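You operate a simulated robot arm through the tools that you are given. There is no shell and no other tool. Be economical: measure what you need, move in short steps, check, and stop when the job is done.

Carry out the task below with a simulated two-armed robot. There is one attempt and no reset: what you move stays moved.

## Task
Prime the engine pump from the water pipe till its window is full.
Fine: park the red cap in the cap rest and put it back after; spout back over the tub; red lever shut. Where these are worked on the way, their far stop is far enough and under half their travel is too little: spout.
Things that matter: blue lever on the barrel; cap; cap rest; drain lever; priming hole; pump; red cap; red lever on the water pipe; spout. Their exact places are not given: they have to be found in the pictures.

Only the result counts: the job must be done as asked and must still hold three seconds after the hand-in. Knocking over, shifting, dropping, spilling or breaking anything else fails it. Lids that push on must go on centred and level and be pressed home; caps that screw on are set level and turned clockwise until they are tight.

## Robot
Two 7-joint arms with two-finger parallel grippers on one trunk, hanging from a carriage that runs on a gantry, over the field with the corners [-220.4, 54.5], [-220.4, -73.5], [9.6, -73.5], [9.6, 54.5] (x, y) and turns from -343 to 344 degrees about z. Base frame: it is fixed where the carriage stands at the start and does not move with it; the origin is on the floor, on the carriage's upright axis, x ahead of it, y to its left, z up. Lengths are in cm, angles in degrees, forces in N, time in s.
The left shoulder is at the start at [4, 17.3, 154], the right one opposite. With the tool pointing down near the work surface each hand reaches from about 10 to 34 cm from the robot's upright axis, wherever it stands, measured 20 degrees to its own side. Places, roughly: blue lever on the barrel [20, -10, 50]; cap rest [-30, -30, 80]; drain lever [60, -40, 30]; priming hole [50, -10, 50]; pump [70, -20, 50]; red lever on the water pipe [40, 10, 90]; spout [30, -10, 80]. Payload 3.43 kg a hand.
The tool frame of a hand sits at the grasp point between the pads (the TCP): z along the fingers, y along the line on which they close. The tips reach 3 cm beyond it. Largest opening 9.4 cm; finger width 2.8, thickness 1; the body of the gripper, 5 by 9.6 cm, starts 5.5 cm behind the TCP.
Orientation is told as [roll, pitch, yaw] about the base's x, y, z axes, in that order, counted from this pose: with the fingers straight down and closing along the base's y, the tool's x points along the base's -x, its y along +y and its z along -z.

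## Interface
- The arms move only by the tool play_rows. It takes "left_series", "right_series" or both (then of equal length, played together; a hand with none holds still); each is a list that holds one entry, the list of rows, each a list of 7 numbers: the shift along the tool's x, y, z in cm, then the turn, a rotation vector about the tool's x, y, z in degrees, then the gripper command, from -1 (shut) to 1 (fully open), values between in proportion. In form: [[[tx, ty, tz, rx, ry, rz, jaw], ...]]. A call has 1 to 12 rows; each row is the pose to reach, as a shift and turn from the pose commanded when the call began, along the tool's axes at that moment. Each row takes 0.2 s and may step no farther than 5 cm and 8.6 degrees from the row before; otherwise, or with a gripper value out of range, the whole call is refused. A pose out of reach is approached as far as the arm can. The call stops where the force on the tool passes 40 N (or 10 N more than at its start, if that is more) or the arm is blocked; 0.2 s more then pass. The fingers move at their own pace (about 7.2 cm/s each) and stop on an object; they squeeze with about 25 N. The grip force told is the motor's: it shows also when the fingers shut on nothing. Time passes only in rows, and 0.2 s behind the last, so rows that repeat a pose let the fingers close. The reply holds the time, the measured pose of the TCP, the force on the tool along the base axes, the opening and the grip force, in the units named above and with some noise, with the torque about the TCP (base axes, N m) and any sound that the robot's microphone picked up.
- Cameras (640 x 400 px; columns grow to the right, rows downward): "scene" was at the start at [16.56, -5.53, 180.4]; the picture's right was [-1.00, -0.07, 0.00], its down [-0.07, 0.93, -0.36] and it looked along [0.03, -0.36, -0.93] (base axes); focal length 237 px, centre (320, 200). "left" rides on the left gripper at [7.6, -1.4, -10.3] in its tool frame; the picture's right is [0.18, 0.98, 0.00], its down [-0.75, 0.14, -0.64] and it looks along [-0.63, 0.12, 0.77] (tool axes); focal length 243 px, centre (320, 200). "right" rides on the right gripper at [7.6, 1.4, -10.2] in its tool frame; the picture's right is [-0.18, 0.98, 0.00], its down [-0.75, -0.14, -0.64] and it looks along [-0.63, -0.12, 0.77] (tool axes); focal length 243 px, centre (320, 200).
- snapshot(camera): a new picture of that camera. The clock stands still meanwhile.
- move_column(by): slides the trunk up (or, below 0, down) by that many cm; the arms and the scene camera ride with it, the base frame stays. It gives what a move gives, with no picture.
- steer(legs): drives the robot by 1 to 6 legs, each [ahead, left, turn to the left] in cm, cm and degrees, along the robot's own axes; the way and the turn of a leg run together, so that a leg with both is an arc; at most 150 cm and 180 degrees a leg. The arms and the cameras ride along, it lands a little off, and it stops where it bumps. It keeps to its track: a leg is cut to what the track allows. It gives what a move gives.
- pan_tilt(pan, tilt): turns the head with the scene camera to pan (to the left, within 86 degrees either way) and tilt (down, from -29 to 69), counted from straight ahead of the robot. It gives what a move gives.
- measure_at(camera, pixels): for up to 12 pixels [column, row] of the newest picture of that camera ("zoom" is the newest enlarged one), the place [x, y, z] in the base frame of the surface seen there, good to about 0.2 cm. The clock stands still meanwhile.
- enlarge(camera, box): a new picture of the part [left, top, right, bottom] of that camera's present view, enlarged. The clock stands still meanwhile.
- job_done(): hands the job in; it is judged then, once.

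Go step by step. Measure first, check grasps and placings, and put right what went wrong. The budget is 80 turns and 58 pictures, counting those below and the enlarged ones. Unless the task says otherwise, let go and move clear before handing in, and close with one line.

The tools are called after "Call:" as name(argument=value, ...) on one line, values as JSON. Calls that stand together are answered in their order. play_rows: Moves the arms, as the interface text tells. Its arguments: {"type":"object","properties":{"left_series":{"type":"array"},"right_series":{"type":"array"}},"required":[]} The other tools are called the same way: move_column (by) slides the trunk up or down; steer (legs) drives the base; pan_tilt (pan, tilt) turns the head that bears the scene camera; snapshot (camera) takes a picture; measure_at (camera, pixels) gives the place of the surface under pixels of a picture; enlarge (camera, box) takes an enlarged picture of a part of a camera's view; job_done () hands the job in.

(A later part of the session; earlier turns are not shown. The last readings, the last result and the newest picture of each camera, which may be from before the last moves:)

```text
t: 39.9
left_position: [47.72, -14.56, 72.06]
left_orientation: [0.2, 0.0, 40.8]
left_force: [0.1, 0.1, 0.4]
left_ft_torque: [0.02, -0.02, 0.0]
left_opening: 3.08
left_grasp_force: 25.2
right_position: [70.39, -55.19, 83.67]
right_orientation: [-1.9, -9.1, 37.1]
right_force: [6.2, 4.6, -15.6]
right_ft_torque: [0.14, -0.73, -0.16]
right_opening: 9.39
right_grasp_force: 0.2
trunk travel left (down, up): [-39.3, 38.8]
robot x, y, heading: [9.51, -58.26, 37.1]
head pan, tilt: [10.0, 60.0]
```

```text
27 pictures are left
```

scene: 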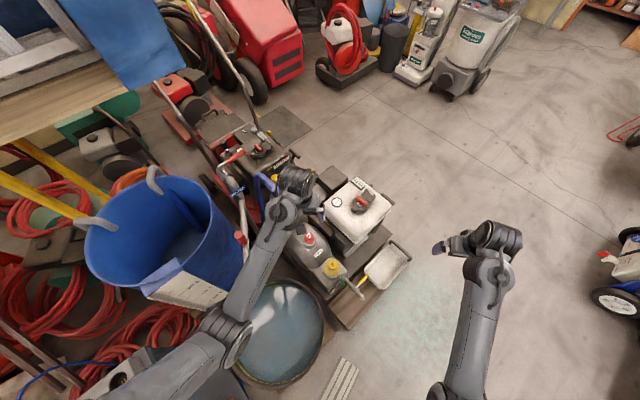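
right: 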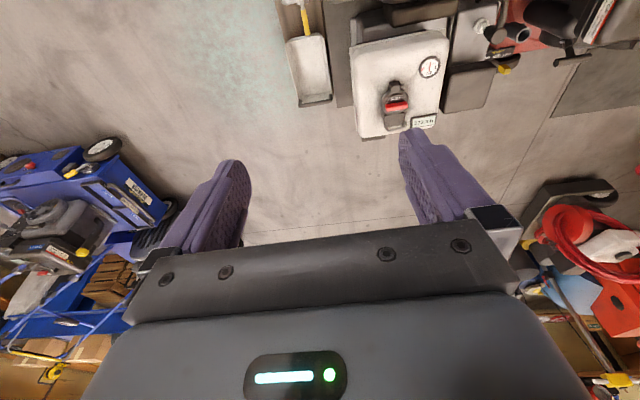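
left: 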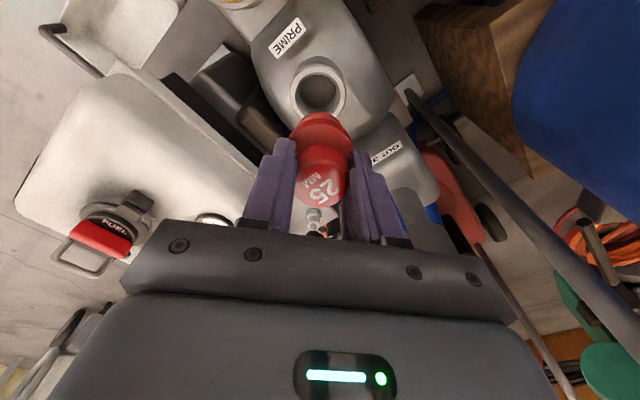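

The plug is clear and the hole is open at (320,88). I'll measure the hole's rim, raise the trunk, and look left along the swing path.

Call:
measure_at(camera="left", pixels=[[320, 90], [298, 92], [342, 90], [320, 68], [320, 114], [318, 100]])

Call:
move_column(by=38)

Call:
pan_tilt(pan=70, tilt=50)

Call:
snapshot(camera="scene")

```text
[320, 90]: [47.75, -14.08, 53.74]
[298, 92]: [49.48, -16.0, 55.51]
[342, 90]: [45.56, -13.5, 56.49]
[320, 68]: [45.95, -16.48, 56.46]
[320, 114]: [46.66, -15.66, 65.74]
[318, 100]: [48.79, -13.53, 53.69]
```

```text
t: 43.6
left_position: [47.82, -14.5, 110.02]
left_orientation: [0.1, -0.1, 40.6]
left_force: [-0.1, 0.5, -0.6]
left_ft_torque: [0.01, -0.03, -0.04]
left_opening: 3.11
left_grasp_force: 24.7
right_position: [70.47, -55.31, 121.62]
right_orientation: [-1.9, -9.0, 37.2]
right_force: [6.9, 4.7, -14.9]
right_ft_torque: [0.11, -0.74, -0.17]
right_opening: 9.41
right_grasp_force: 0.1
trunk travel left (down, up): [-77.3, 0.8]
robot x, y, heading: [9.51, -58.17, 37.0]
head pan, tilt: [10.0, 60.0]
```

```text
t: 44.9
left_position: [47.85, -14.5, 109.96]
left_orientation: [0.1, 0.0, 40.6]
left_force: [0.3, -0.6, -0.4]
left_ft_torque: [0.0, -0.01, -0.01]
left_opening: 3.08
left_grasp_force: 24.9
right_position: [70.49, -55.16, 121.7]
right_orientation: [-1.9, -9.1, 37.1]
right_force: [6.7, 4.7, -16.8]
right_ft_torque: [0.09, -0.73, -0.2]
right_opening: 9.41
right_grasp_force: 0.0
trunk travel left (down, up): [-77.3, 0.8]
robot x, y, heading: [9.65, -58.4, 36.9]
head pan, tilt: [70.0, 50.0]
```

```text
26 pictures are left
```

scene: 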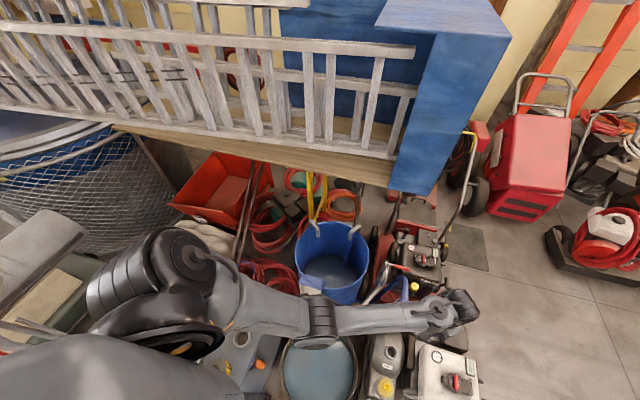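

Call:
measure_at(camera="scene", pixels=[[270, 155], [380, 175], [410, 100], [250, 145], [120, 128], [415, 190], [430, 160], [30, 230]])

```text
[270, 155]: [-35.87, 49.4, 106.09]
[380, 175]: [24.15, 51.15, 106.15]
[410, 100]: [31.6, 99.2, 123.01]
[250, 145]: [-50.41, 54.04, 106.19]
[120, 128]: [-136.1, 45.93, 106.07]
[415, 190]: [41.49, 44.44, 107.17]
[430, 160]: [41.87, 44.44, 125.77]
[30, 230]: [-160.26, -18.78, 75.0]
```

The platform edge is at y 44, beyond the arm's sweep. I'll turn left 93° at this height, which brings the hand toward the cap rest.

Call:
steer(legs=[[0, 0, 93]])

Call:
pan_tilt(pan=15, tilt=62)

Call:
snapshot(camera="scene")

```text
t: 49.2
left_position: [-36.33, -22.67, 109.97]
left_orientation: [0.2, 0.1, 134.0]
left_force: [0.2, 0.2, 0.1]
left_ft_torque: [0.01, -0.03, -0.01]
left_opening: 3.1
left_grasp_force: 24.4
right_position: [2.93, 2.41, 121.66]
right_orientation: [-1.9, -9.1, 130.4]
right_force: [-5.2, 5.5, -15.8]
right_ft_torque: [0.74, 0.12, -0.17]
right_opening: 9.39
right_grasp_force: 0.1
trunk travel left (down, up): [-77.3, 0.8]
robot x, y, heading: [9.88, -57.95, 130.4]
head pan, tilt: [70.0, 50.0]
```

```text
t: 50.5
left_position: [-36.32, -22.71, 110.03]
left_orientation: [0.1, 0.0, 134.0]
left_force: [0.5, -0.7, -1.1]
left_ft_torque: [0.04, 0.0, -0.02]
left_opening: 3.09
left_grasp_force: 25.3
right_position: [2.95, 2.45, 121.55]
right_orientation: [-1.9, -9.1, 130.5]
right_force: [-4.5, 5.1, -13.5]
right_ft_torque: [0.62, 0.04, -0.19]
right_opening: 9.41
right_grasp_force: 0.1
trunk travel left (down, up): [-77.3, 0.8]
robot x, y, heading: [9.62, -58.25, 130.4]
head pan, tilt: [15.0, 62.0]
```

```text
25 pictures are left
```

scene: 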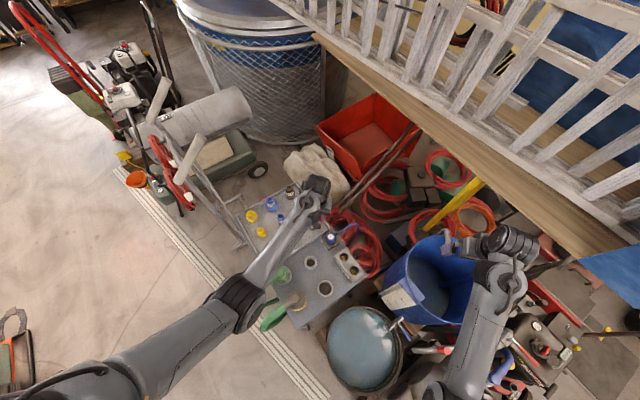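

Clear. I'll shift the hand about 10 cm back toward the rest centre (-30.2,-30.9), staying high, then look.

Call:
play_rows(left_series=[[[1, 0.1, 0, 0, 0, 0, -1], [3, 0.4, 0, 0, 0, 0, -1], [5, 0.7, 0, 0, 0, 0, -1], [7, 0.9, 0, 0, 0, 0, -1], [9, 1.1, 0, 0, 0, 0, -1], [10.1, 1.3, 0, 0, 0, 0, -1], [10.1, 1.3, 0, 0, 0, 0, -1]]])

Call:
snapshot(camera="left")

Call:
snapshot(camera="scene")

```text
t: 52.1
left_position: [-30.21, -30.72, 110.02]
left_orientation: [0.1, 0.0, 134.1]
left_force: [0.0, 0.1, -1.3]
left_ft_torque: [-0.02, -0.03, -0.03]
left_opening: 3.09
left_grasp_force: 24.9
right_position: [2.89, 2.38, 121.63]
right_orientation: [-1.9, -9.2, 130.5]
right_force: [-4.7, 6.0, -14.5]
right_ft_torque: [0.68, 0.15, -0.18]
right_opening: 9.4
right_grasp_force: 0.0
trunk travel left (down, up): [-77.3, 0.8]
robot x, y, heading: [9.56, -58.32, 130.2]
head pan, tilt: [15.0, 62.0]
```

```text
24 pictures are left
```

left: 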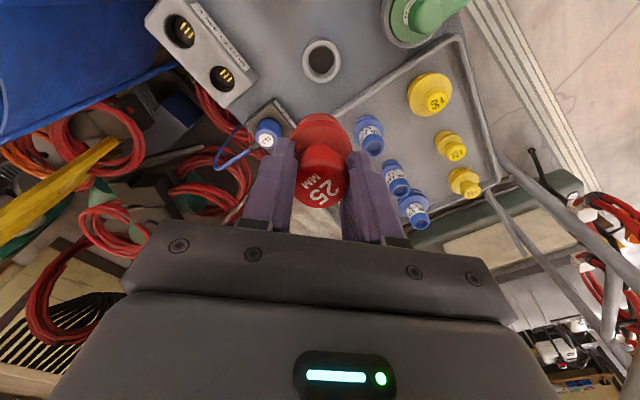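

```text
23 pictures are left
```

scene: 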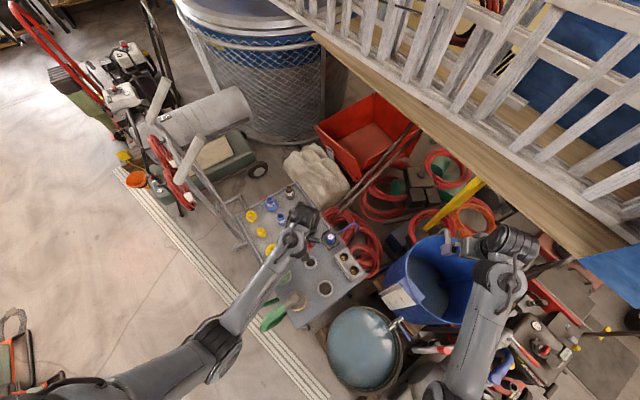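

Call:
measure_at(camera="left", pixels=[[321, 60], [304, 60], [339, 60], [321, 41], [321, 81], [266, 133]])

Call:
measure_at(camera="scene", pixels=[[283, 275], [272, 318], [295, 300], [225, 355], [245, 300], [280, 255], [270, 312]])

```text
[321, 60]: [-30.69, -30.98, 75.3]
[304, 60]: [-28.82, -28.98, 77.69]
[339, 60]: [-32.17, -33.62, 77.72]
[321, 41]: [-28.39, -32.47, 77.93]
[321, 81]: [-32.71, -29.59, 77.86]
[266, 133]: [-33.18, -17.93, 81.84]
```

```text
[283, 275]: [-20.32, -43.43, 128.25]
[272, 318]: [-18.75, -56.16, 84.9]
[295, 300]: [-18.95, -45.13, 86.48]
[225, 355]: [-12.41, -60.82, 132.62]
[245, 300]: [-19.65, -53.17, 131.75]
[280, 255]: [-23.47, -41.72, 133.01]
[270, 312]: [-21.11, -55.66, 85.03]
```

Rest centre from this camera is about (-30.5,-31.1). Elbow and forearm (z≥120) are high above the green hoses (z 86). I'll slide the trunk down 20 and re-measure closer.

Call:
move_column(by=-20)

Call:
enlarge(camera="left", box=[240, 40, 400, 160])

```text
t: 54.2
left_position: [-30.2, -30.8, 90.12]
left_orientation: [0.2, 0.1, 134.0]
left_force: [-0.5, 1.1, 0.3]
left_ft_torque: [0.02, -0.04, 0.02]
left_opening: 3.09
left_grasp_force: 25.2
right_position: [2.73, 2.35, 101.6]
right_orientation: [-1.9, -9.0, 130.5]
right_force: [-5.2, 5.9, -15.4]
right_ft_torque: [0.66, 0.16, -0.21]
right_opening: 9.39
right_grasp_force: 0.1
trunk travel left (down, up): [-57.3, 20.8]
robot x, y, heading: [9.43, -58.36, 130.5]
head pan, tilt: [15.0, 62.0]
```

```text
3.33 times, centred on (320, 100) of left
```

zoom: 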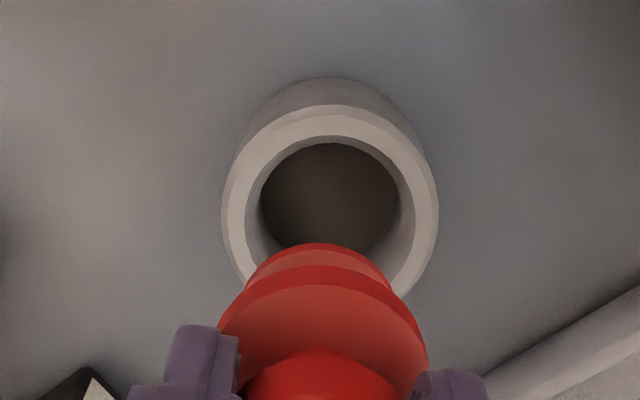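

Call:
measure_at(camera="zoom", pixels=[[232, 215], [430, 215], [330, 110], [330, 132], [247, 215], [412, 215], [320, 250], [320, 275], [260, 140], [398, 140]])

```text
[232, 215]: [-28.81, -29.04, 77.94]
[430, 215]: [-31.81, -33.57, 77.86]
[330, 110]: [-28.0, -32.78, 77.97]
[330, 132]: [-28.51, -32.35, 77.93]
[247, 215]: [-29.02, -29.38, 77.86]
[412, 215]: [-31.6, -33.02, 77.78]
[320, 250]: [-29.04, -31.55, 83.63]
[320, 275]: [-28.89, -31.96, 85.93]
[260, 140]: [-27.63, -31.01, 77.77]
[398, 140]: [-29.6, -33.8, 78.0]
```

Fitting the rim points gives a rest centre of about (-30.35,-31.17). The plug body ends 6.5 below the TCP, so seating is at TCP z≈82.2. Aligning and going down slowly.

Call:
play_rows(left_series=[[[0.1, 0.2, 0.5, 0, 0, 0, -1], [0.18, 0.38, 1.5, 0, 0, 0, -1], [0.18, 0.38, 3, 0, 0, 0, -1], [0.18, 0.38, 4.5, 0, 0, 0, -1], [0.18, 0.38, 5.0, 0, 0, 0, -1], [0.18, 0.38, 5.0, 0, 0, 0, -1]]])

Call:
enlarge(camera="left", box=[240, 40, 400, 160])

```text
t: 55.6
left_position: [-30.46, -31.23, 85.08]
left_orientation: [0.1, 0.1, 134.1]
left_force: [0.7, -0.9, -0.6]
left_ft_torque: [-0.02, 0.0, 0.01]
left_opening: 3.09
left_grasp_force: 25.1
right_position: [3.02, 2.4, 101.71]
right_orientation: [-1.9, -9.1, 130.4]
right_force: [-4.7, 6.5, -14.9]
right_ft_torque: [0.68, 0.14, -0.12]
right_opening: 9.4
right_grasp_force: 0.0
trunk travel left (down, up): [-57.3, 20.8]
robot x, y, heading: [9.95, -58.88, 130.6]
head pan, tilt: [15.0, 62.0]
```

```text
3.33 times, centred on (320, 100) of left
```

zoom: 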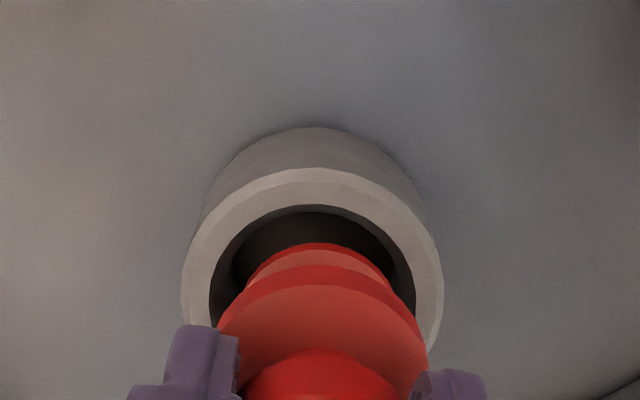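

Seen along the hand axis (column 320), the rim's centre is about 0.17 cm off to the left. I'll correct that and lower it to seating height.

Call:
play_rows(left_series=[[[0.1, -0.17, 0.3, 0, 0, 0, -1], [0.1, -0.17, 0.8, 0, 0, 0, -1], [0.1, -0.17, 1.3, 0, 0, 0, -1], [0.1, -0.17, 1.8, 0, 0, 0, -1], [0.1, -0.17, 2.3, 0, 0, 0, -1], [0.1, -0.17, 2.7, 0, 0, 0, -1], [0.1, -0.17, 2.7, 0, 0, 0, -1]]])

```text
t: 57.2
left_position: [-30.21, -31.23, 82.47]
left_orientation: [0.1, 0.0, 134.2]
left_force: [0.8, -1.1, 6.1]
left_ft_torque: [-0.06, -0.14, -0.01]
left_opening: 3.09
left_grasp_force: 25.1
right_position: [2.79, 2.4, 101.54]
right_orientation: [-1.9, -9.2, 130.5]
right_force: [-4.2, 5.3, -13.9]
right_ft_torque: [0.66, 0.14, -0.16]
right_opening: 9.38
right_grasp_force: 0.0
trunk travel left (down, up): [-57.3, 20.8]
robot x, y, heading: [9.16, -58.41, 130.4]
head pan, tilt: [15.0, 62.0]
```

An upward 6 N at z 82.5 means the plug has seated. Releasing and rising straight up.

Call:
play_rows(left_series=[[[0, 0, 0, 0, 0, 0, -0.2], [0, 0, 0, 0, 0, 0, 0.2], [0, 0, 0, 0, 0, 0, 0.2], [0, 0, -1, 0, 0, 0, 0.2], [0, 0, -3, 0, 0, 0, 0.2], [0, 0, -6, 0, 0, 0, 0.2], [0, 0, -9, 0, 0, 0, 0.2], [0, 0, -10, 0, 0, 0, 0.2]]])

Call:
enlarge(camera="left", box=[240, 30, 400, 150])

```text
t: 59.0
left_position: [-30.02, -31.27, 92.27]
left_orientation: [0.1, 0.1, 134.1]
left_force: [-0.8, -0.3, 0.7]
left_ft_torque: [0.02, 0.03, 0.0]
left_opening: 5.64
left_grasp_force: 0.0
right_position: [2.86, 2.27, 101.63]
right_orientation: [-1.9, -9.1, 130.5]
right_force: [-4.7, 6.2, -14.5]
right_ft_torque: [0.66, 0.16, -0.13]
right_opening: 9.41
right_grasp_force: 0.0
trunk travel left (down, up): [-57.3, 20.8]
robot x, y, heading: [9.54, -58.13, 130.5]
head pan, tilt: [15.0, 62.0]
```

```text
3.33 times, centred on (320, 90) of left
```

zoom: 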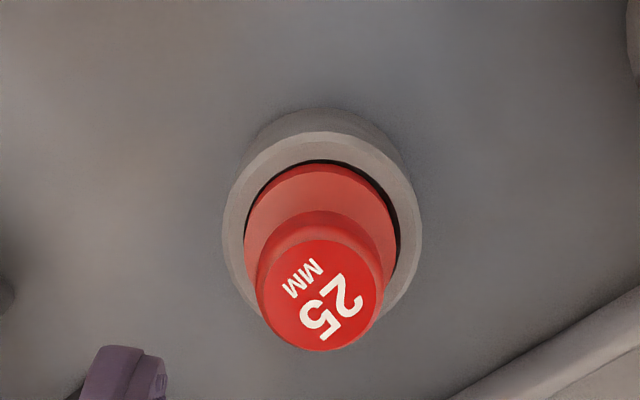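

The plug sits level and centred in the rest. Now to the spout: raise the trunk, turn back to heading 40 and drive closer to the pipe.

Call:
move_column(by=20)

Call:
steer(legs=[[0, 0, -90.5], [15.1, 18.6, 0]])

Call:
snapshot(camera="scene")

Call:
snapshot(camera="left")

```text
t: 61.2
left_position: [-30.15, -31.06, 112.22]
left_orientation: [0.1, 0.0, 134.1]
left_force: [-0.1, 0.5, -0.6]
left_ft_torque: [0.01, -0.01, -0.02]
left_opening: 5.65
left_grasp_force: 0.1
right_position: [2.96, 2.45, 121.64]
right_orientation: [-1.8, -9.1, 130.5]
right_force: [-5.6, 6.0, -15.2]
right_ft_torque: [0.67, 0.16, -0.16]
right_opening: 9.38
right_grasp_force: 0.0
trunk travel left (down, up): [-77.3, 0.8]
robot x, y, heading: [9.53, -58.54, 130.5]
head pan, tilt: [15.0, 62.0]
```

```text
t: 66.9
left_position: [37.67, 4.5, 112.4]
left_orientation: [0.1, 0.0, 42.6]
left_force: [0.2, 0.0, -0.4]
left_ft_torque: [-0.02, -0.01, -0.01]
left_opening: 5.65
left_grasp_force: 0.1
right_position: [70.42, -29.32, 121.63]
right_orientation: [-1.9, -9.1, 39.0]
right_force: [6.3, 4.8, -14.2]
right_ft_torque: [0.14, -0.69, -0.13]
right_opening: 9.39
right_grasp_force: 0.0
trunk travel left (down, up): [-77.3, 0.8]
robot x, y, heading: [9.41, -34.42, 38.8]
head pan, tilt: [15.0, 62.0]
```

```text
19 pictures are left
```

scene: 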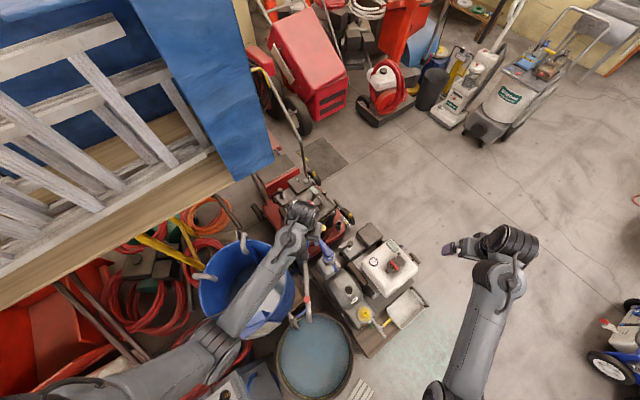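

```text
18 pictures are left
```

left: 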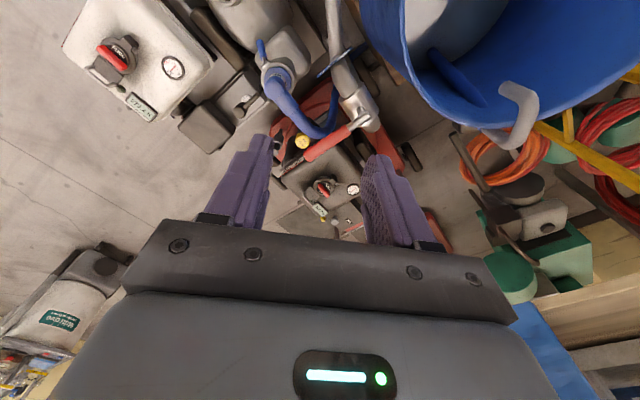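

The valve with its red lever is right below the hand. I'll enlarge the spout in the scene view to fix its knob.

Call:
enlarge(camera="scene", box=[270, 235, 370, 330])

```text
4.21 times, centred on (320, 282) of scene
```

zoom: 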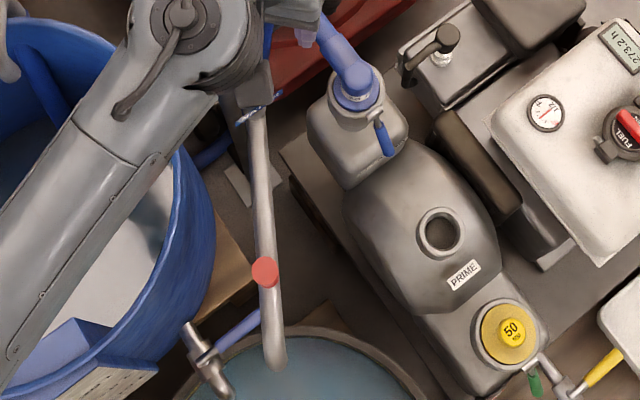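

Call:
measure_at(camera="zoom", pixels=[[265, 268], [254, 270], [277, 270], [266, 282], [262, 215], [260, 170], [252, 110], [275, 345], [275, 365], [438, 230], [265, 258]])

Call:
measure_at(camera="left", pixels=[[330, 143], [365, 118], [290, 165], [345, 75], [337, 30], [358, 98]])

```text
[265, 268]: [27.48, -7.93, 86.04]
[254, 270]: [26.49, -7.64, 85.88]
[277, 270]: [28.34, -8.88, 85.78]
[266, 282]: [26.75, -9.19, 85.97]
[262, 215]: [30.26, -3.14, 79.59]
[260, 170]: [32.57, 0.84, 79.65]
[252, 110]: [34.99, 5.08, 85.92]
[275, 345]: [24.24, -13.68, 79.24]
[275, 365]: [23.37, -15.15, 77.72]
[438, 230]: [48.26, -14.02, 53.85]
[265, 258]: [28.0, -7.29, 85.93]
```

```text
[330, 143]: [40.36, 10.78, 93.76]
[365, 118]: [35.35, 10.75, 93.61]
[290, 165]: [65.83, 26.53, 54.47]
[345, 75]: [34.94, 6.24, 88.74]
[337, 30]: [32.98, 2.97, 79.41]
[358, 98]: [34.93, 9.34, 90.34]
```

Knob centre (27.4,-8.2), top z 86; pivot about (34.9,4.9); so the spout needs roughly +63° to come over the hole (47.8,-14.3). I'll bring the left hand above the knob.

Call:
play_rows(left_series=[[[1, 0, 0, 0, 0, 0, 0.2], [3.5, -0.5, 0, 0, 0, 0, 0.2], [6.5, -1, 0, 0, 0, 0, 0.2], [9.5, -1.5, 0, 0, 0, 0, 0.2], [12.5, -2, 0, 0, 0, 0, 0.2], [15.2, -2.4, 0, 0, 0, 0, 0.2], [16.2, -2.4, 0, 0, 0, 0, 0.2], [16.2, -2.4, 0, 0, 0, 0, 0.2]]])

Call:
move_column(by=-15)

Call:
snapshot(camera="left")

```text
t: 68.7
left_position: [27.31, -8.19, 112.36]
left_orientation: [0.1, 0.0, 42.5]
left_force: [0.4, 0.6, 0.1]
left_ft_torque: [0.01, -0.02, 0.03]
left_opening: 5.65
left_grasp_force: 0.0
right_position: [70.33, -29.38, 121.71]
right_orientation: [-1.9, -9.2, 39.0]
right_force: [6.5, 5.1, -13.5]
right_ft_torque: [0.11, -0.6, -0.14]
right_opening: 9.4
right_grasp_force: 0.1
trunk travel left (down, up): [-77.3, 0.8]
robot x, y, heading: [9.73, -34.4, 38.8]
head pan, tilt: [15.0, 62.0]
```

```text
t: 70.4
left_position: [27.36, -8.26, 97.35]
left_orientation: [0.1, 0.0, 42.7]
left_force: [0.3, 0.9, -0.5]
left_ft_torque: [-0.01, 0.03, 0.04]
left_opening: 5.64
left_grasp_force: 0.0
right_position: [70.37, -29.36, 106.55]
right_orientation: [-2.0, -9.1, 39.0]
right_force: [6.0, 4.6, -14.6]
right_ft_torque: [0.07, -0.65, -0.18]
right_opening: 9.41
right_grasp_force: 0.0
trunk travel left (down, up): [-62.3, 15.8]
robot x, y, heading: [9.25, -34.38, 38.7]
head pan, tilt: [15.0, 62.0]
```

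```text
16 pictures are left
```

left: 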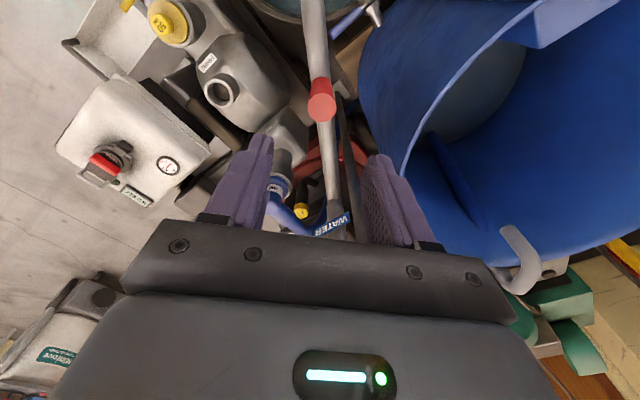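

The knob at (322,107) lies on the hand's axis. Descend 12 cm and close on it.

Call:
play_rows(left_series=[[[0, 0, 1, 0, 0, 0, 0.2], [0, 0, 3, 0, 0, 0, 0.2], [0, 0, 5.5, 0, 0, 0, 0.2], [0, 0, 8, 0, 0, 0, 0.2], [0, 0, 10.5, 0, 0, 0, 0.2], [0, 0, 12.2, 0, 0, 0, 0.2], [0, 0, 12.2, 0, 0, 0, -1], [0, 0, 12.2, 0, 0, 0, -1], [0, 0, 12.2, 0, 0, 0, -1], [0, 0, 12.2, 0, 0, 0, -1]]])

```text
t: 72.6
left_position: [27.47, -8.15, 85.12]
left_orientation: [0.1, 0.0, 42.7]
left_force: [1.2, -0.1, -5.1]
left_ft_torque: [0.42, -0.74, -0.08]
left_opening: 2.37
left_grasp_force: 45.1
right_position: [70.35, -29.33, 106.63]
right_orientation: [-1.9, -9.0, 39.0]
right_force: [5.2, 3.9, -13.8]
right_ft_torque: [0.07, -0.64, -0.17]
right_opening: 9.39
right_grasp_force: 0.1
trunk travel left (down, up): [-62.3, 15.8]
robot x, y, heading: [9.39, -34.59, 39.1]
head pan, tilt: [15.0, 62.0]
```

The knob is gripped (2.37 cm). I'll swing it along its arc by 36° first, turning the hand with it.

Call:
play_rows(left_series=[[[-0.25, -0.73, 0, 0, 0, -3, -1], [-0.55, -1.46, 0, 0, 0, -6, -1], [-1.25, -2.87, 0, 0, 0, -12, -1], [-2.09, -4.19, 0, 0, 0, -18, -1], [-3.08, -5.42, 0, 0, 0, -24, -1], [-4.18, -6.54, 0, 0, 0, -30, -1], [-4.77, -7.05, 0, 0, 0, -33, -1], [-5.4, -7.54, 0, 0, 0, -36, -1], [-5.4, -7.54, 0, 0, 0, -36, -1]]])

```text
t: 74.6
left_position: [36.59, -10.39, 85.11]
left_orientation: [0.0, -0.1, 78.6]
left_force: [0.9, -5.1, 5.3]
left_ft_torque: [-0.35, 0.03, 0.02]
left_opening: 2.38
left_grasp_force: 44.5
right_position: [70.38, -29.54, 106.64]
right_orientation: [-1.9, -9.1, 39.0]
right_force: [5.9, 4.8, -13.8]
right_ft_torque: [0.1, -0.65, -0.18]
right_opening: 9.42
right_grasp_force: 0.0
trunk travel left (down, up): [-62.3, 15.8]
robot x, y, heading: [9.45, -34.08, 38.9]
head pan, tilt: [15.0, 62.0]
```

It moves freely. Continue another 28° to bring the tip over the hole.

Call:
play_rows(left_series=[[[-0.3, -0.87, 0, 0, 0, -3.5, -1], [-0.67, -1.73, 0, 0, 0, -7, -1], [-1.52, -3.38, 0, 0, 0, -14, -1], [-2.57, -4.91, 0, 0, 0, -21, -1], [-3.15, -5.6, 0, 0, 0, -24.5, -1], [-3.8, -6.29, 0, 0, 0, -28, -1], [-3.8, -6.29, 0, 0, 0, -28, -1], [-3.8, -6.29, 0, 0, 0, -28, -1]]])

Call:
enlarge(camera="scene", box=[270, 235, 370, 330])

```text
t: 75.3
left_position: [38.52, -9.97, 84.76]
left_orientation: [0.4, -0.3, 87.0]
left_force: [3.8, -16.2, 10.3]
left_ft_torque: [-0.71, -1.03, -0.21]
left_opening: 2.33
left_grasp_force: 45.0
right_position: [70.33, -29.75, 106.69]
right_orientation: [-2.0, -9.1, 38.9]
right_force: [4.5, 2.4, -9.4]
right_ft_torque: [0.1, -0.26, 0.0]
right_opening: 9.4
right_grasp_force: 0.0
trunk travel left (down, up): [-62.3, 15.8]
robot x, y, heading: [9.66, -34.4, 38.9]
head pan, tilt: [15.0, 62.0]
stopped in row 3 (left hand): the force on the tool passed its limit at 127 N (the readings are from after the stop); the commanded pose is now the measured one
```

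```text
4.21 times, centred on (320, 282) of scene
```

zoom: 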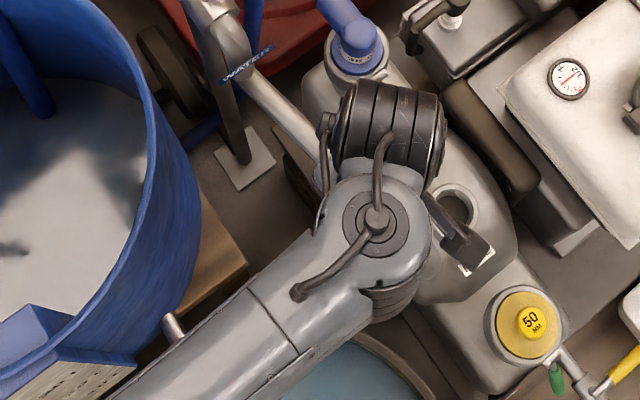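

The stop came at a fast hand rotation, not at the spout's end. I'll go on more slowly, 3° a row.

Call:
play_rows(left_series=[[[0, 0, 0, 0, 0, 0, -1], [-0.12, -0.38, 0, 0, 0, -1.5, -1], [-0.25, -0.76, 0, 0, 0, -3, -1], [-0.53, -1.49, 0, 0, 0, -6, -1], [-0.85, -2.22, 0, 0, 0, -9, -1], [-1.2, -2.93, 0, 0, 0, -12, -1], [-1.59, -3.61, 0, 0, 0, -15, -1], [-1.8, -3.95, 0, 0, 0, -16.5, -1], [-2.02, -4.28, 0, 0, 0, -18, -1], [-2.2, -4.56, 0, 0, 0, -19.2, -1], [-2.39, -4.82, 0, 0, 0, -20.5, -1]]])

```text
t: 75.9
left_position: [38.36, -10.11, 84.55]
left_orientation: [0.6, -0.4, 87.6]
left_force: [2.6, -17.3, 15.4]
left_ft_torque: [-0.91, -1.6, -0.27]
left_opening: 2.39
left_grasp_force: 44.6
right_position: [70.47, -29.76, 106.55]
right_orientation: [-1.9, -9.1, 38.9]
right_force: [4.6, 1.6, -6.7]
right_ft_torque: [0.11, -0.2, 0.02]
right_opening: 9.41
right_grasp_force: 0.0
trunk travel left (down, up): [-62.3, 15.8]
robot x, y, heading: [9.22, -34.11, 39.0]
head pan, tilt: [15.0, 62.0]
stopped in row 2 (left hand): the force on the tool passed its limit at 42 N (the readings are from after the stop); the commanded pose is now the measured one
```

It is stopped here by something (either a wrist limit or the spout). I'll let go, rise and look at where the spout stands.

Call:
play_rows(left_series=[[[0, 0, 0, 0, 0, 0, 0.1], [0, 0, 0, 0, 0, 0, 0.1], [0, 0, 0, 0, 0, 0, 0.1], [0, 0, -2, 0, 0, 0, 0.1], [0, 0, -5, 0, 0, 0, 0.1], [0, 0, -8, 0, 0, 0, 0.1], [2, 0, -11, 0, 0, 0, 0.1], [5, 0, -12, 0, 0, 0, 0.1], [8, 0, -12, 0, 0, 0, 0.1], [9, 0, -12, 0, 0, 0, 0.1]]])

Call:
snapshot(camera="left")

```text
t: 78.1
left_position: [38.0, -18.71, 96.44]
left_orientation: [0.8, -0.5, 88.0]
left_force: [-0.5, -0.1, 0.7]
left_ft_torque: [-0.01, 0.01, 0.0]
left_opening: 5.16
left_grasp_force: 0.0
right_position: [70.3, -29.46, 106.75]
right_orientation: [-2.0, -9.1, 38.9]
right_force: [5.1, 4.0, -10.7]
right_ft_torque: [0.11, -0.48, -0.09]
right_opening: 9.37
right_grasp_force: 0.1
trunk travel left (down, up): [-62.3, 15.8]
robot x, y, heading: [9.49, -34.39, 38.9]
head pan, tilt: [15.0, 62.0]
```

```text
14 pictures are left
```

left: 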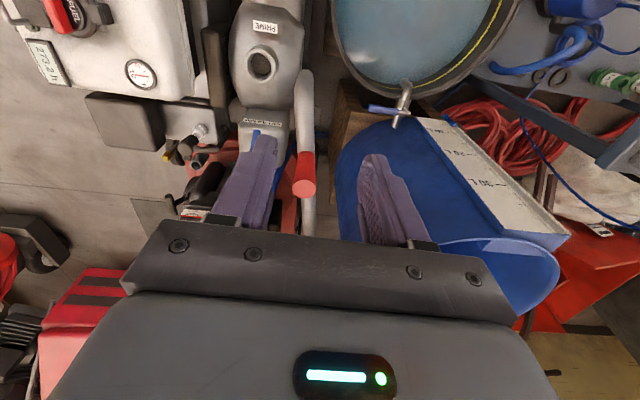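

Call:
measure_at(camera="left", pixels=[[304, 188], [303, 95], [303, 80], [305, 130], [262, 65]])

```text
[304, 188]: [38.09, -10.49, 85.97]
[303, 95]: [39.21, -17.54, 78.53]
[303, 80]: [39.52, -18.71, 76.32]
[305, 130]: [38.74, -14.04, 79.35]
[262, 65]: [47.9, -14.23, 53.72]
```

The spout tip is at (39.4,-18) and needs about 22° more; the knob is free. I'll turn the hand back to yaw ~20 and then push the knob with closed fingers.

Call:
play_rows(left_series=[[[0, 0, 0, 0, 0, 3, 0], [0, 0, 0, 0, 0, 9, -0.5], [0, 0, 0, 0, 0, 16, -1], [0, 0, 0, 0, 0, 23, -1], [0, 0, 0, 0, 0, 30, -1], [0, 0, 0, 0, 0, 37, -1], [0, 0, 0, 0, 0, 44, -1], [0, 0, 0, 0, 0, 51, -1], [0, 0, 0, 0, 0, 58, -1], [0, 0, 0, 0, 0, 64, -1], [0, 0, 0, 0, 0, 68, -1], [0, 0, 0, 0, 0, 68, -1]]])

```text
t: 80.7
left_position: [37.87, -18.79, 96.45]
left_orientation: [0.8, 0.5, 19.9]
left_force: [0.0, 0.2, -0.1]
left_ft_torque: [0.0, 0.0, -0.03]
left_opening: 0.0
left_grasp_force: 24.9
right_position: [70.34, -29.5, 106.61]
right_orientation: [-1.8, -9.1, 39.0]
right_force: [4.3, 3.5, -10.8]
right_ft_torque: [0.08, -0.46, -0.1]
right_opening: 9.41
right_grasp_force: 0.0
trunk travel left (down, up): [-62.3, 15.8]
robot x, y, heading: [9.59, -34.41, 38.7]
head pan, tilt: [15.0, 62.0]
```

Call:
play_rows(left_series=[[[0.1, 2, 0, 0, 0, 0, -1], [0.25, 5, 0, 0, 0, 0, -1], [0.25, 7.5, 0, 0, 0, 0, -1], [0.25, 8.3, 0, 0, 0, 0, -1], [0.25, 8.3, 2, 0, 0, 0, -1], [0.25, 8.3, 5, 0, 0, 0, -1], [0.25, 8.3, 8, 0, 0, 0, -1], [0.25, 8.3, 10.5, 0, 0, 0, -1], [0.25, 8.3, 11.5, 0, 0, 0, -1], [0.25, 8.3, 11.5, 0, 0, 0, -1]]])

```text
t: 82.9
left_position: [34.61, -10.83, 84.98]
left_orientation: [0.7, 0.5, 19.9]
left_force: [0.3, 1.1, -0.8]
left_ft_torque: [0.0, -0.01, 0.0]
left_opening: 0.0
left_grasp_force: 24.8
right_position: [70.38, -29.52, 106.61]
right_orientation: [-1.9, -9.1, 38.9]
right_force: [4.6, 3.4, -9.9]
right_ft_torque: [0.06, -0.46, -0.1]
right_opening: 9.39
right_grasp_force: 0.0
trunk travel left (down, up): [-62.3, 15.8]
robot x, y, heading: [9.55, -34.56, 38.8]
head pan, tilt: [15.0, 62.0]
```

Positioned behind the knob. Pushing it along the arc now.

Call:
play_rows(left_series=[[[-0.4, -0.3, 0, 0, 0, 0, -1], [-0.82, -0.64, 0, 0, 0, 0, -1], [-1.7, -0.74, 0, 0, 0, 0, -1], [-2.67, -0.82, 0, 0, 0, 0, -1], [-3.6, -0.82, 0, 0, 0, 0, -1], [-4.53, -0.77, 0, 0, 0, 0, -1], [-5.45, -0.65, 0, 0, 0, 0, -1], [-6.38, -0.49, 0, 0, 0, 0, -1], [-6.88, -0.36, 0, 0, 0, 0, -1], [-6.88, -0.36, 0, 0, 0, 0, -1]]])

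Call:
enlarge(camera="left", box=[160, 0, 480, 200])

```text
t: 85.1
left_position: [41.26, -8.8, 84.98]
left_orientation: [0.7, 0.5, 19.8]
left_force: [-1.3, -0.4, 0.2]
left_ft_torque: [0.02, 0.0, -0.01]
left_opening: 0.02
left_grasp_force: 25.1
right_position: [70.36, -29.62, 106.63]
right_orientation: [-2.0, -9.1, 39.0]
right_force: [4.0, 2.5, -11.3]
right_ft_torque: [0.08, -0.49, -0.1]
right_opening: 9.41
right_grasp_force: 0.1
trunk travel left (down, up): [-62.3, 15.8]
robot x, y, heading: [9.39, -34.43, 38.6]
head pan, tilt: [15.0, 62.0]
```

```text
2.00 times, centred on (320, 100) of left
```

zoom: 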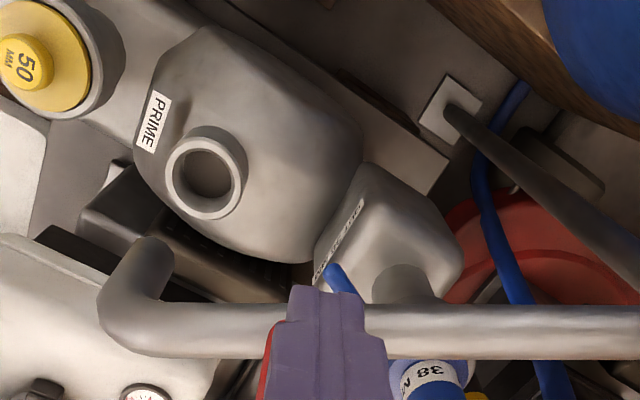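

Call:
measure_at(camera="zoom", pixels=[[150, 250], [110, 310], [150, 300], [205, 180], [165, 320], [260, 330], [420, 330], [135, 345], [110, 280]])

```text
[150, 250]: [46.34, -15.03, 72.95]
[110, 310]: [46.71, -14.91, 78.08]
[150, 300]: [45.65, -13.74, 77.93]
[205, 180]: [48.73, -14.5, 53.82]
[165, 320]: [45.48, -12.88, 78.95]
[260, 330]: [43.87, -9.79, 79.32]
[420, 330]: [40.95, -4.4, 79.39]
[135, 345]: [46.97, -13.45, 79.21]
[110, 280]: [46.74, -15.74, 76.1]
```

The spout is nearly over the hole, perhaps 2° short. I'll push a little more and feel for the stop.

Call:
play_rows(left_series=[[[-0.2, 0.05, 0, 0, 0, 0, -1], [-0.4, 0.1, 0, 0, 0, 0, -1], [-0.65, 0.17, 0, 0, 0, 0, -1], [-0.65, 0.17, 0, 0, 0, 0, -1]]])

```text
t: 86.1
left_position: [41.6, -8.71, 85.01]
left_orientation: [0.8, 0.7, 19.8]
left_force: [-10.2, -5.6, 4.4]
left_ft_torque: [0.05, -0.18, -0.08]
left_opening: 0.01
left_grasp_force: 24.6
right_position: [70.12, -29.53, 106.5]
right_orientation: [-1.9, -9.1, 38.9]
right_force: [4.2, 2.0, -11.0]
right_ft_torque: [0.11, -0.49, -0.12]
right_opening: 9.38
right_grasp_force: 0.0
trunk travel left (down, up): [-62.3, 15.8]
robot x, y, heading: [9.53, -34.2, 38.9]
head pan, tilt: [15.0, 62.0]
```

The reaction at (41.6,-8.7) shows the spout has reached its far stop over the hole. I'll back off, rise, and move above the red lever for a look.

Call:
play_rows(left_series=[[[0.8, 0, 0, 0, 0, 0, -1], [2, 0, -0.5, 0, 0, 0, -1], [2, 0, -4, 0, 0, 0, -1], [2, 0, -8, 0, 0, 0, -1], [2, 0, -12, 0, 0, 0, -1], [2, 0, -15, 0, 0, 0, -1], [1, 3, -17, 0, 0, 0, -1], [-1, 6, -18, 0, 0, 0, -1], [-2.5, 9, -18, 0, 0, 0, -1], [-4, 11.5, -18, 0, 0, 0, -1], [-4.2, 12, -18, 0, 0, 0, -1], [-4.2, 12, -18, 0, 0, 0, -1]]])

Call:
snapshot(camera="left")

Call:
enlarge(camera="scene", box=[270, 190, 400, 330])

```text
t: 87.8
left_position: [40.56, -5.41, 102.27]
left_orientation: [0.7, 0.0, 20.9]
left_force: [8.4, -4.0, -16.8]
left_ft_torque: [1.14, -0.23, 0.62]
left_opening: 0.01
left_grasp_force: 24.7
right_position: [70.25, -29.46, 106.64]
right_orientation: [-1.8, -9.2, 38.9]
right_force: [3.8, 1.6, -5.9]
right_ft_torque: [0.16, -0.19, 0.02]
right_opening: 9.41
right_grasp_force: 0.1
trunk travel left (down, up): [-62.3, 15.8]
robot x, y, heading: [9.66, -34.4, 38.8]
head pan, tilt: [15.0, 62.0]
stopped in row 8 (left hand): the force on the tool passed its limit at 81 N (the readings are from after the stop); the commanded pose is now the measured one
```

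```text
12 pictures are left
```

left: 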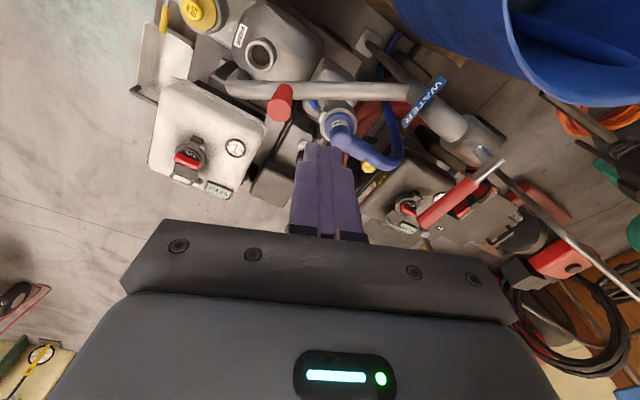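

```text
2.86 times, centred on (335, 260) of scene
```

zoom: 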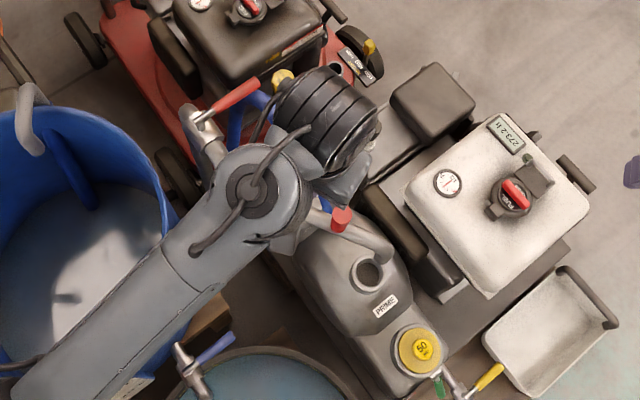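

The spout's tip appears right beside/over the hole; I'll measure the lever's axis and tip, plus the nozzle.

Call:
measure_at(camera="left", pixels=[[500, 162], [475, 180], [450, 200], [425, 222], [485, 150], [460, 130], [430, 100], [222, 83], [235, 80], [262, 55], [280, 100]])

Call:
measure_at(camera="zoom", pixels=[[388, 258], [380, 245], [360, 237], [366, 275], [205, 118], [192, 110], [258, 80], [212, 135]])

```text
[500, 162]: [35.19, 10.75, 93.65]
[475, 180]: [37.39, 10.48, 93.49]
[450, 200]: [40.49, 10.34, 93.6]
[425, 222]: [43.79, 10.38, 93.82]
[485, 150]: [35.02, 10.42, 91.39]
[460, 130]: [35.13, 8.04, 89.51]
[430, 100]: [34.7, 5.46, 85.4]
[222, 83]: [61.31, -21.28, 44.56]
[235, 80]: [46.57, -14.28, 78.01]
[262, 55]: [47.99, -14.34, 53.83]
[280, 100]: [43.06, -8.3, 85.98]
```

```text
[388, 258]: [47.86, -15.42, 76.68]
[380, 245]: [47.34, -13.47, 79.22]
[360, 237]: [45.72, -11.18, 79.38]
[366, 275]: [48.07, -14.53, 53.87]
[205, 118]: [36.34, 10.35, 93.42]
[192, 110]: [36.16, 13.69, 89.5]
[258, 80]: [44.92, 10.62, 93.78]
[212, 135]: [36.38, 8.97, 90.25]
```

The nozzle centre (≈47.3,-14.6) is over the hole. The lever runs from its stem (35.3,10.6) to its tip (44.5,10.4) at z 93.7. I'll move the closed fingers to its near side, gently.

Call:
play_rows(left_series=[[[0, 0, 0, 0, 0, 0, -1], [0, 0, 0, 0, 0, 0, -1], [-0.4, 0.7, 0, 0, 0, 0, -1], [-1, 1.8, 0, 0, 0, 0, -1], [-1.8, 3.3, 0, 0, 0, 0, -1], [-2.7, 4.9, 0, 0, 0, 0, -1], [-3.5, 6.5, 0, 0, 0, 0, -1], [-4.4, 8.1, 0, 0, 0, 0, -1], [-5, 9.2, 0, 0, 0, 0, -1], [-5.24, 9.67, 0, 0, 0, 0, -1], [-5.24, 9.67, 0, 0, 0, 0, -1]]])

```text
t: 88.5
left_position: [40.44, -4.94, 102.29]
left_orientation: [0.7, 0.0, 21.4]
left_force: [5.8, -3.1, -14.0]
left_ft_torque: [0.94, -0.37, 0.46]
left_opening: 0.0
left_grasp_force: 25.2
right_position: [70.36, -29.38, 106.53]
right_orientation: [-2.0, -9.3, 39.0]
right_force: [2.6, 1.7, -5.6]
right_ft_torque: [0.12, -0.19, 0.04]
right_opening: 9.4
right_grasp_force: 0.1
trunk travel left (down, up): [-62.3, 15.8]
robot x, y, heading: [8.95, -34.55, 38.9]
head pan, tilt: [15.0, 62.0]
stopped in row 3 (left hand): the force on the tool passed its limit at 46 N (the readings are from after the stop); the commanded pose is now the measured one
```

The persistent force in free air indicates the arm nearing a joint limit (hand too high relative to the shoulder). I'll raise the trunk 12, lower the hand by arm, turn the yaw back to about 42, and try again.

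Call:
move_column(by=12)

Call:
play_rows(left_series=[[[0.3, 0, 1, 0, 0, 0, -1], [0.5, 0, 3, 0, 0, 0, -1], [0.5, 0, 5, 0, 0, 0, -1], [0.5, 0, 8, 0, 0, -2, -1], [0.5, 0, 10, 0, 0, -7, -1], [0.5, 0, 10, 0, 0, -13, -1], [0.5, 0, 10, 0, 0, -19, -1], [0.5, 0, 10, 0, 0, -22, -1], [0.5, 0, 10, 0, 0, -22, -1]]])

```text
t: 90.0
left_position: [40.57, -5.1, 114.27]
left_orientation: [0.7, 0.1, 21.4]
left_force: [8.1, -10.8, -24.1]
left_ft_torque: [2.19, -0.77, 1.16]
left_opening: 0.0
left_grasp_force: 25.1
right_position: [70.39, -29.44, 118.5]
right_orientation: [-2.0, -9.2, 38.9]
right_force: [2.9, 1.9, -8.1]
right_ft_torque: [0.05, -0.42, -0.07]
right_opening: 9.4
right_grasp_force: 0.1
trunk travel left (down, up): [-74.3, 3.8]
robot x, y, heading: [9.8, -34.65, 39.0]
head pan, tilt: [15.0, 62.0]
```

```text
t: 92.0
left_position: [40.07, -5.04, 104.27]
left_orientation: [0.7, -0.2, 43.5]
left_force: [0.9, -0.1, 0.1]
left_ft_torque: [-0.01, 0.0, -0.01]
left_opening: 0.0
left_grasp_force: 25.1
right_position: [70.35, -29.53, 118.74]
right_orientation: [-1.9, -9.1, 38.9]
right_force: [3.1, 3.1, -8.5]
right_ft_torque: [0.09, -0.35, -0.11]
right_opening: 9.41
right_grasp_force: 0.0
trunk travel left (down, up): [-74.3, 3.8]
robot x, y, heading: [9.36, -34.45, 38.9]
head pan, tilt: [15.0, 62.0]
```

Relieved, forces are zero. Now to the near side of the lever at (41.5,6.5) and down to z 94.5.

Call:
play_rows(left_series=[[[-1, 0.8, 0, 0, 0, 0, -1], [-2.5, 2, 0, 0, 0, 0, -1], [-4.5, 3.7, 0, 0, 0, 0, -1], [-6.5, 5.4, 0, 0, 0, 0, -1], [-8.2, 6.8, 0, 0, 0, 0, -1], [-8.95, 7.4, 0, 0, 0, 0, -1], [-8.95, 7.4, 2, 0, 0, 0, -1], [-8.95, 7.4, 4.5, 0, 0, 0, -1], [-8.95, 7.4, 7, 0, 0, 0, -1], [-8.95, 7.4, 9, 0, 0, 0, -1], [-8.95, 7.4, 9.7, 0, 0, 0, -1], [-8.95, 7.4, 9.7, 0, 0, 0, -1]]])

```text
t: 94.7
left_position: [41.41, 6.59, 94.6]
left_orientation: [0.6, -0.3, 43.3]
left_force: [0.6, -0.1, 0.4]
left_ft_torque: [0.03, -0.01, 0.02]
left_opening: 0.0
left_grasp_force: 24.9
right_position: [70.28, -29.44, 118.72]
right_orientation: [-2.0, -9.1, 38.9]
right_force: [2.9, 2.9, -8.3]
right_ft_torque: [0.09, -0.37, -0.09]
right_opening: 9.39
right_grasp_force: 0.0
trunk travel left (down, up): [-74.3, 3.8]
robot x, y, heading: [9.44, -34.41, 38.7]
head pan, tilt: [15.0, 62.0]
```

Pushing toward +y gently to learn whether the lever yields that way.

Call:
play_rows(left_series=[[[-0.35, 0.37, 0, 0, 0, 0, -1], [-0.7, 0.73, 0, 0, 0, 0, -1], [-1.0, 1.1, 0, 0, 0, 0, -1], [-1.2, 1.28, 0, 0, 0, 0, -1], [-1.4, 1.46, 0, 0, 0, 0, -1], [-1.6, 1.64, 0, 0, 0, 0, -1], [-1.6, 1.64, 0, 0, 0, 0, -1]]])

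```text
t: 96.2
left_position: [41.49, 8.45, 94.54]
left_orientation: [0.6, -0.1, 43.3]
left_force: [-2.5, -14.5, 9.1]
left_ft_torque: [-0.09, 0.01, -0.03]
left_opening: 0.0
left_grasp_force: 25.2
right_position: [70.3, -29.65, 118.5]
right_orientation: [-2.0, -9.1, 38.9]
right_force: [3.4, 2.1, -9.2]
right_ft_torque: [0.09, -0.34, -0.1]
right_opening: 9.4
right_grasp_force: 0.0
trunk travel left (down, up): [-74.3, 3.8]
robot x, y, heading: [9.68, -34.23, 38.7]
head pan, tilt: [15.0, 62.0]
```

It resists at once (14 N), so that is the shut stop; the lever opens toward -y. I'll hop over to its far side.

Call:
play_rows(left_series=[[[0.7, -0.75, 0, 0, 0, 0, -1], [1.2, -1.2, 0, 0, 0, 0, -1], [1.2, -1.2, -2, 0, 0, 0, -1], [1.2, -1.2, -4.5, 0, 0, 0, -1], [0.7, -0.7, -6, 0, 0, 0, -1], [-0.7, 0.8, -6, 0, 0, 0, -1], [-2.2, 2.3, -6, 0, 0, 0, -1], [-3.4, 3.6, -6, 0, 0, 0, -1], [-3.8, 4.0, -5.5, 0, 0, 0, -1], [-3.8, 4.0, -3, 0, 0, 0, -1], [-3.8, 4.0, -0.5, 0, 0, 0, -1], [-3.8, 4.0, 0, 0, 0, 0, -1]]])

Call:
enlarge(camera="left", box=[160, 0, 480, 200])

```text
t: 98.8
left_position: [41.38, 14.32, 94.69]
left_orientation: [0.7, -0.2, 43.4]
left_force: [-0.2, 0.3, 0.2]
left_ft_torque: [-0.03, 0.03, -0.01]
left_opening: 0.0
left_grasp_force: 25.9
right_position: [70.2, -29.45, 118.58]
right_orientation: [-2.0, -9.1, 38.9]
right_force: [3.6, 2.3, -8.7]
right_ft_torque: [0.07, -0.38, -0.1]
right_opening: 9.42
right_grasp_force: 0.0
trunk travel left (down, up): [-74.3, 3.8]
robot x, y, heading: [9.55, -34.8, 38.7]
head pan, tilt: [15.0, 62.0]
```

```text
2.00 times, centred on (320, 100) of left
```

zoom: 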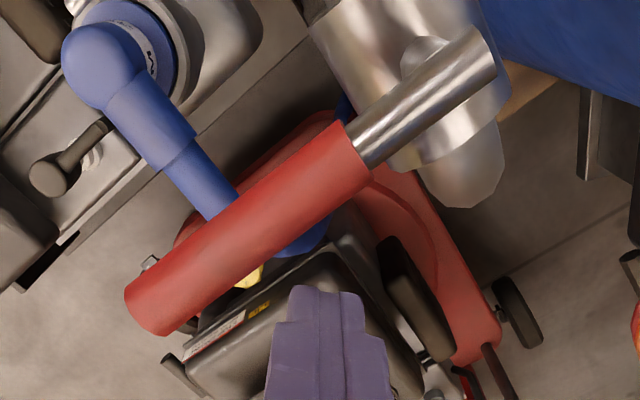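

The fingers are on the far side of the lever. Before opening I must find the pump's window; I'll enlarge the pump in the scene view.

Call:
enlarge(camera="scene", box=[325, 255, 405, 335])

```text
5.00 times, centred on (365, 295) of scene
```

zoom: 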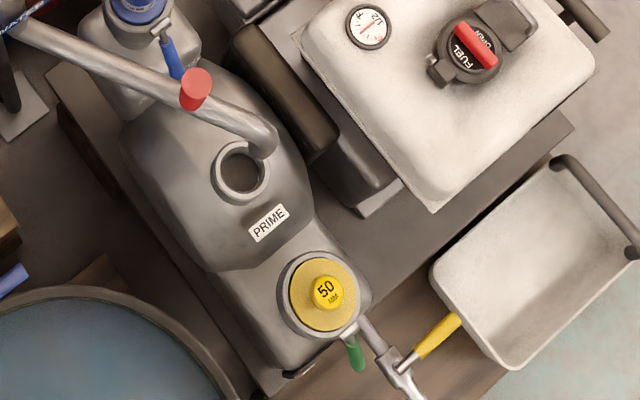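

A dark reddish oval at zoom (300,373), low on the pump's -y face, may be the window. I'll measure it, and bring the right hand's camera round to the -y side to watch it.

Call:
measure_at(camera="zoom", pixels=[[300, 373], [290, 375], [357, 360], [380, 360], [405, 385], [275, 345]])

Call:
play_rows(right_series=[[[1, 0, 0, 0, 0, 0, 1], [3, -0.5, 0, 0, 0, 0, 1], [6, -1, 0, 0, 0, 0, 1], [9, -2, 1, 0, 0, 0, 1], [12, -3, 3, 0, 0, 0, 1], [15, -4, 5, 0, 0, 0, 1], [18, -5, 7, 0, 0, 0, 1], [21, -6, 9, 0, 0, 0, 1], [24, -7, 11, 0, 0, 0, 1], [26, -8, 12, 0, 0, 0, 1], [26, -8, 12, 0, 0, 0, 1]]])

```text
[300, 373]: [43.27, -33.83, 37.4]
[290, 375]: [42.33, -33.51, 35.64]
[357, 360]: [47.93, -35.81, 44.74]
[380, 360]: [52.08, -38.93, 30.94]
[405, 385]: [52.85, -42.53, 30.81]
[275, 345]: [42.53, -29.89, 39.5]
```

```text
t: 99.4
left_position: [41.39, 14.4, 94.81]
left_orientation: [0.7, -0.1, 43.5]
left_force: [0.1, 0.5, -0.7]
left_ft_torque: [0.0, 0.0, -0.02]
left_opening: 0.0
left_grasp_force: 24.5
right_position: [69.26, -30.58, 118.58]
right_orientation: [-1.9, -9.5, 38.6]
right_force: [8.9, 0.9, -12.9]
right_ft_torque: [0.4, -0.25, 0.27]
right_opening: 9.4
right_grasp_force: 0.0
trunk travel left (down, up): [-74.3, 3.8]
robot x, y, heading: [9.55, -34.8, 38.8]
head pan, tilt: [15.0, 62.0]
stopped in row 2 (right hand): the force on the tool passed its limit at 47 N (the readings are from after the stop); the commanded pose is now the measured one
```

The right arm is near a joint limit too; lowering the hand first relieved the other arm, so I'll do the same here.

Call:
play_rows(right_series=[[[0, 0, 0.5, 0, 0, 0, 1], [0, 0, 1.5, 0, 0, 0, 1], [0.2, 0, 3.5, 0, 0, 0, 1], [0.5, 0, 6, 0, 0, 0, 1], [1, 0, 9, 0, 0, 0, 1], [2, 0, 11, 0, 0, 0, 1], [4, 0, 13, 0, 0, 0, 1], [6.5, -1, 15, 0, 0, 0, 1], [9, -2, 17, 0, 0, 0, 1], [12, -3, 19, 0, 0, 0, 1], [14, -3.5, 20, 0, 0, 0, 1], [14, -3.5, 20, 0, 0, 0, 1]]])

```text
t: 102.0
left_position: [41.54, 14.39, 94.76]
left_orientation: [0.7, -0.2, 43.3]
left_force: [-0.2, 0.3, -0.4]
left_ft_torque: [0.0, 0.0, -0.03]
left_opening: 0.02
left_grasp_force: 24.8
right_position: [63.64, -40.48, 96.55]
right_orientation: [-1.9, -9.4, 38.6]
right_force: [0.5, 0.7, 0.6]
right_ft_torque: [0.01, 0.02, 0.01]
right_opening: 9.39
right_grasp_force: 0.0
trunk travel left (down, up): [-74.3, 3.8]
robot x, y, heading: [9.34, -34.59, 38.7]
head pan, tilt: [15.0, 62.0]
```

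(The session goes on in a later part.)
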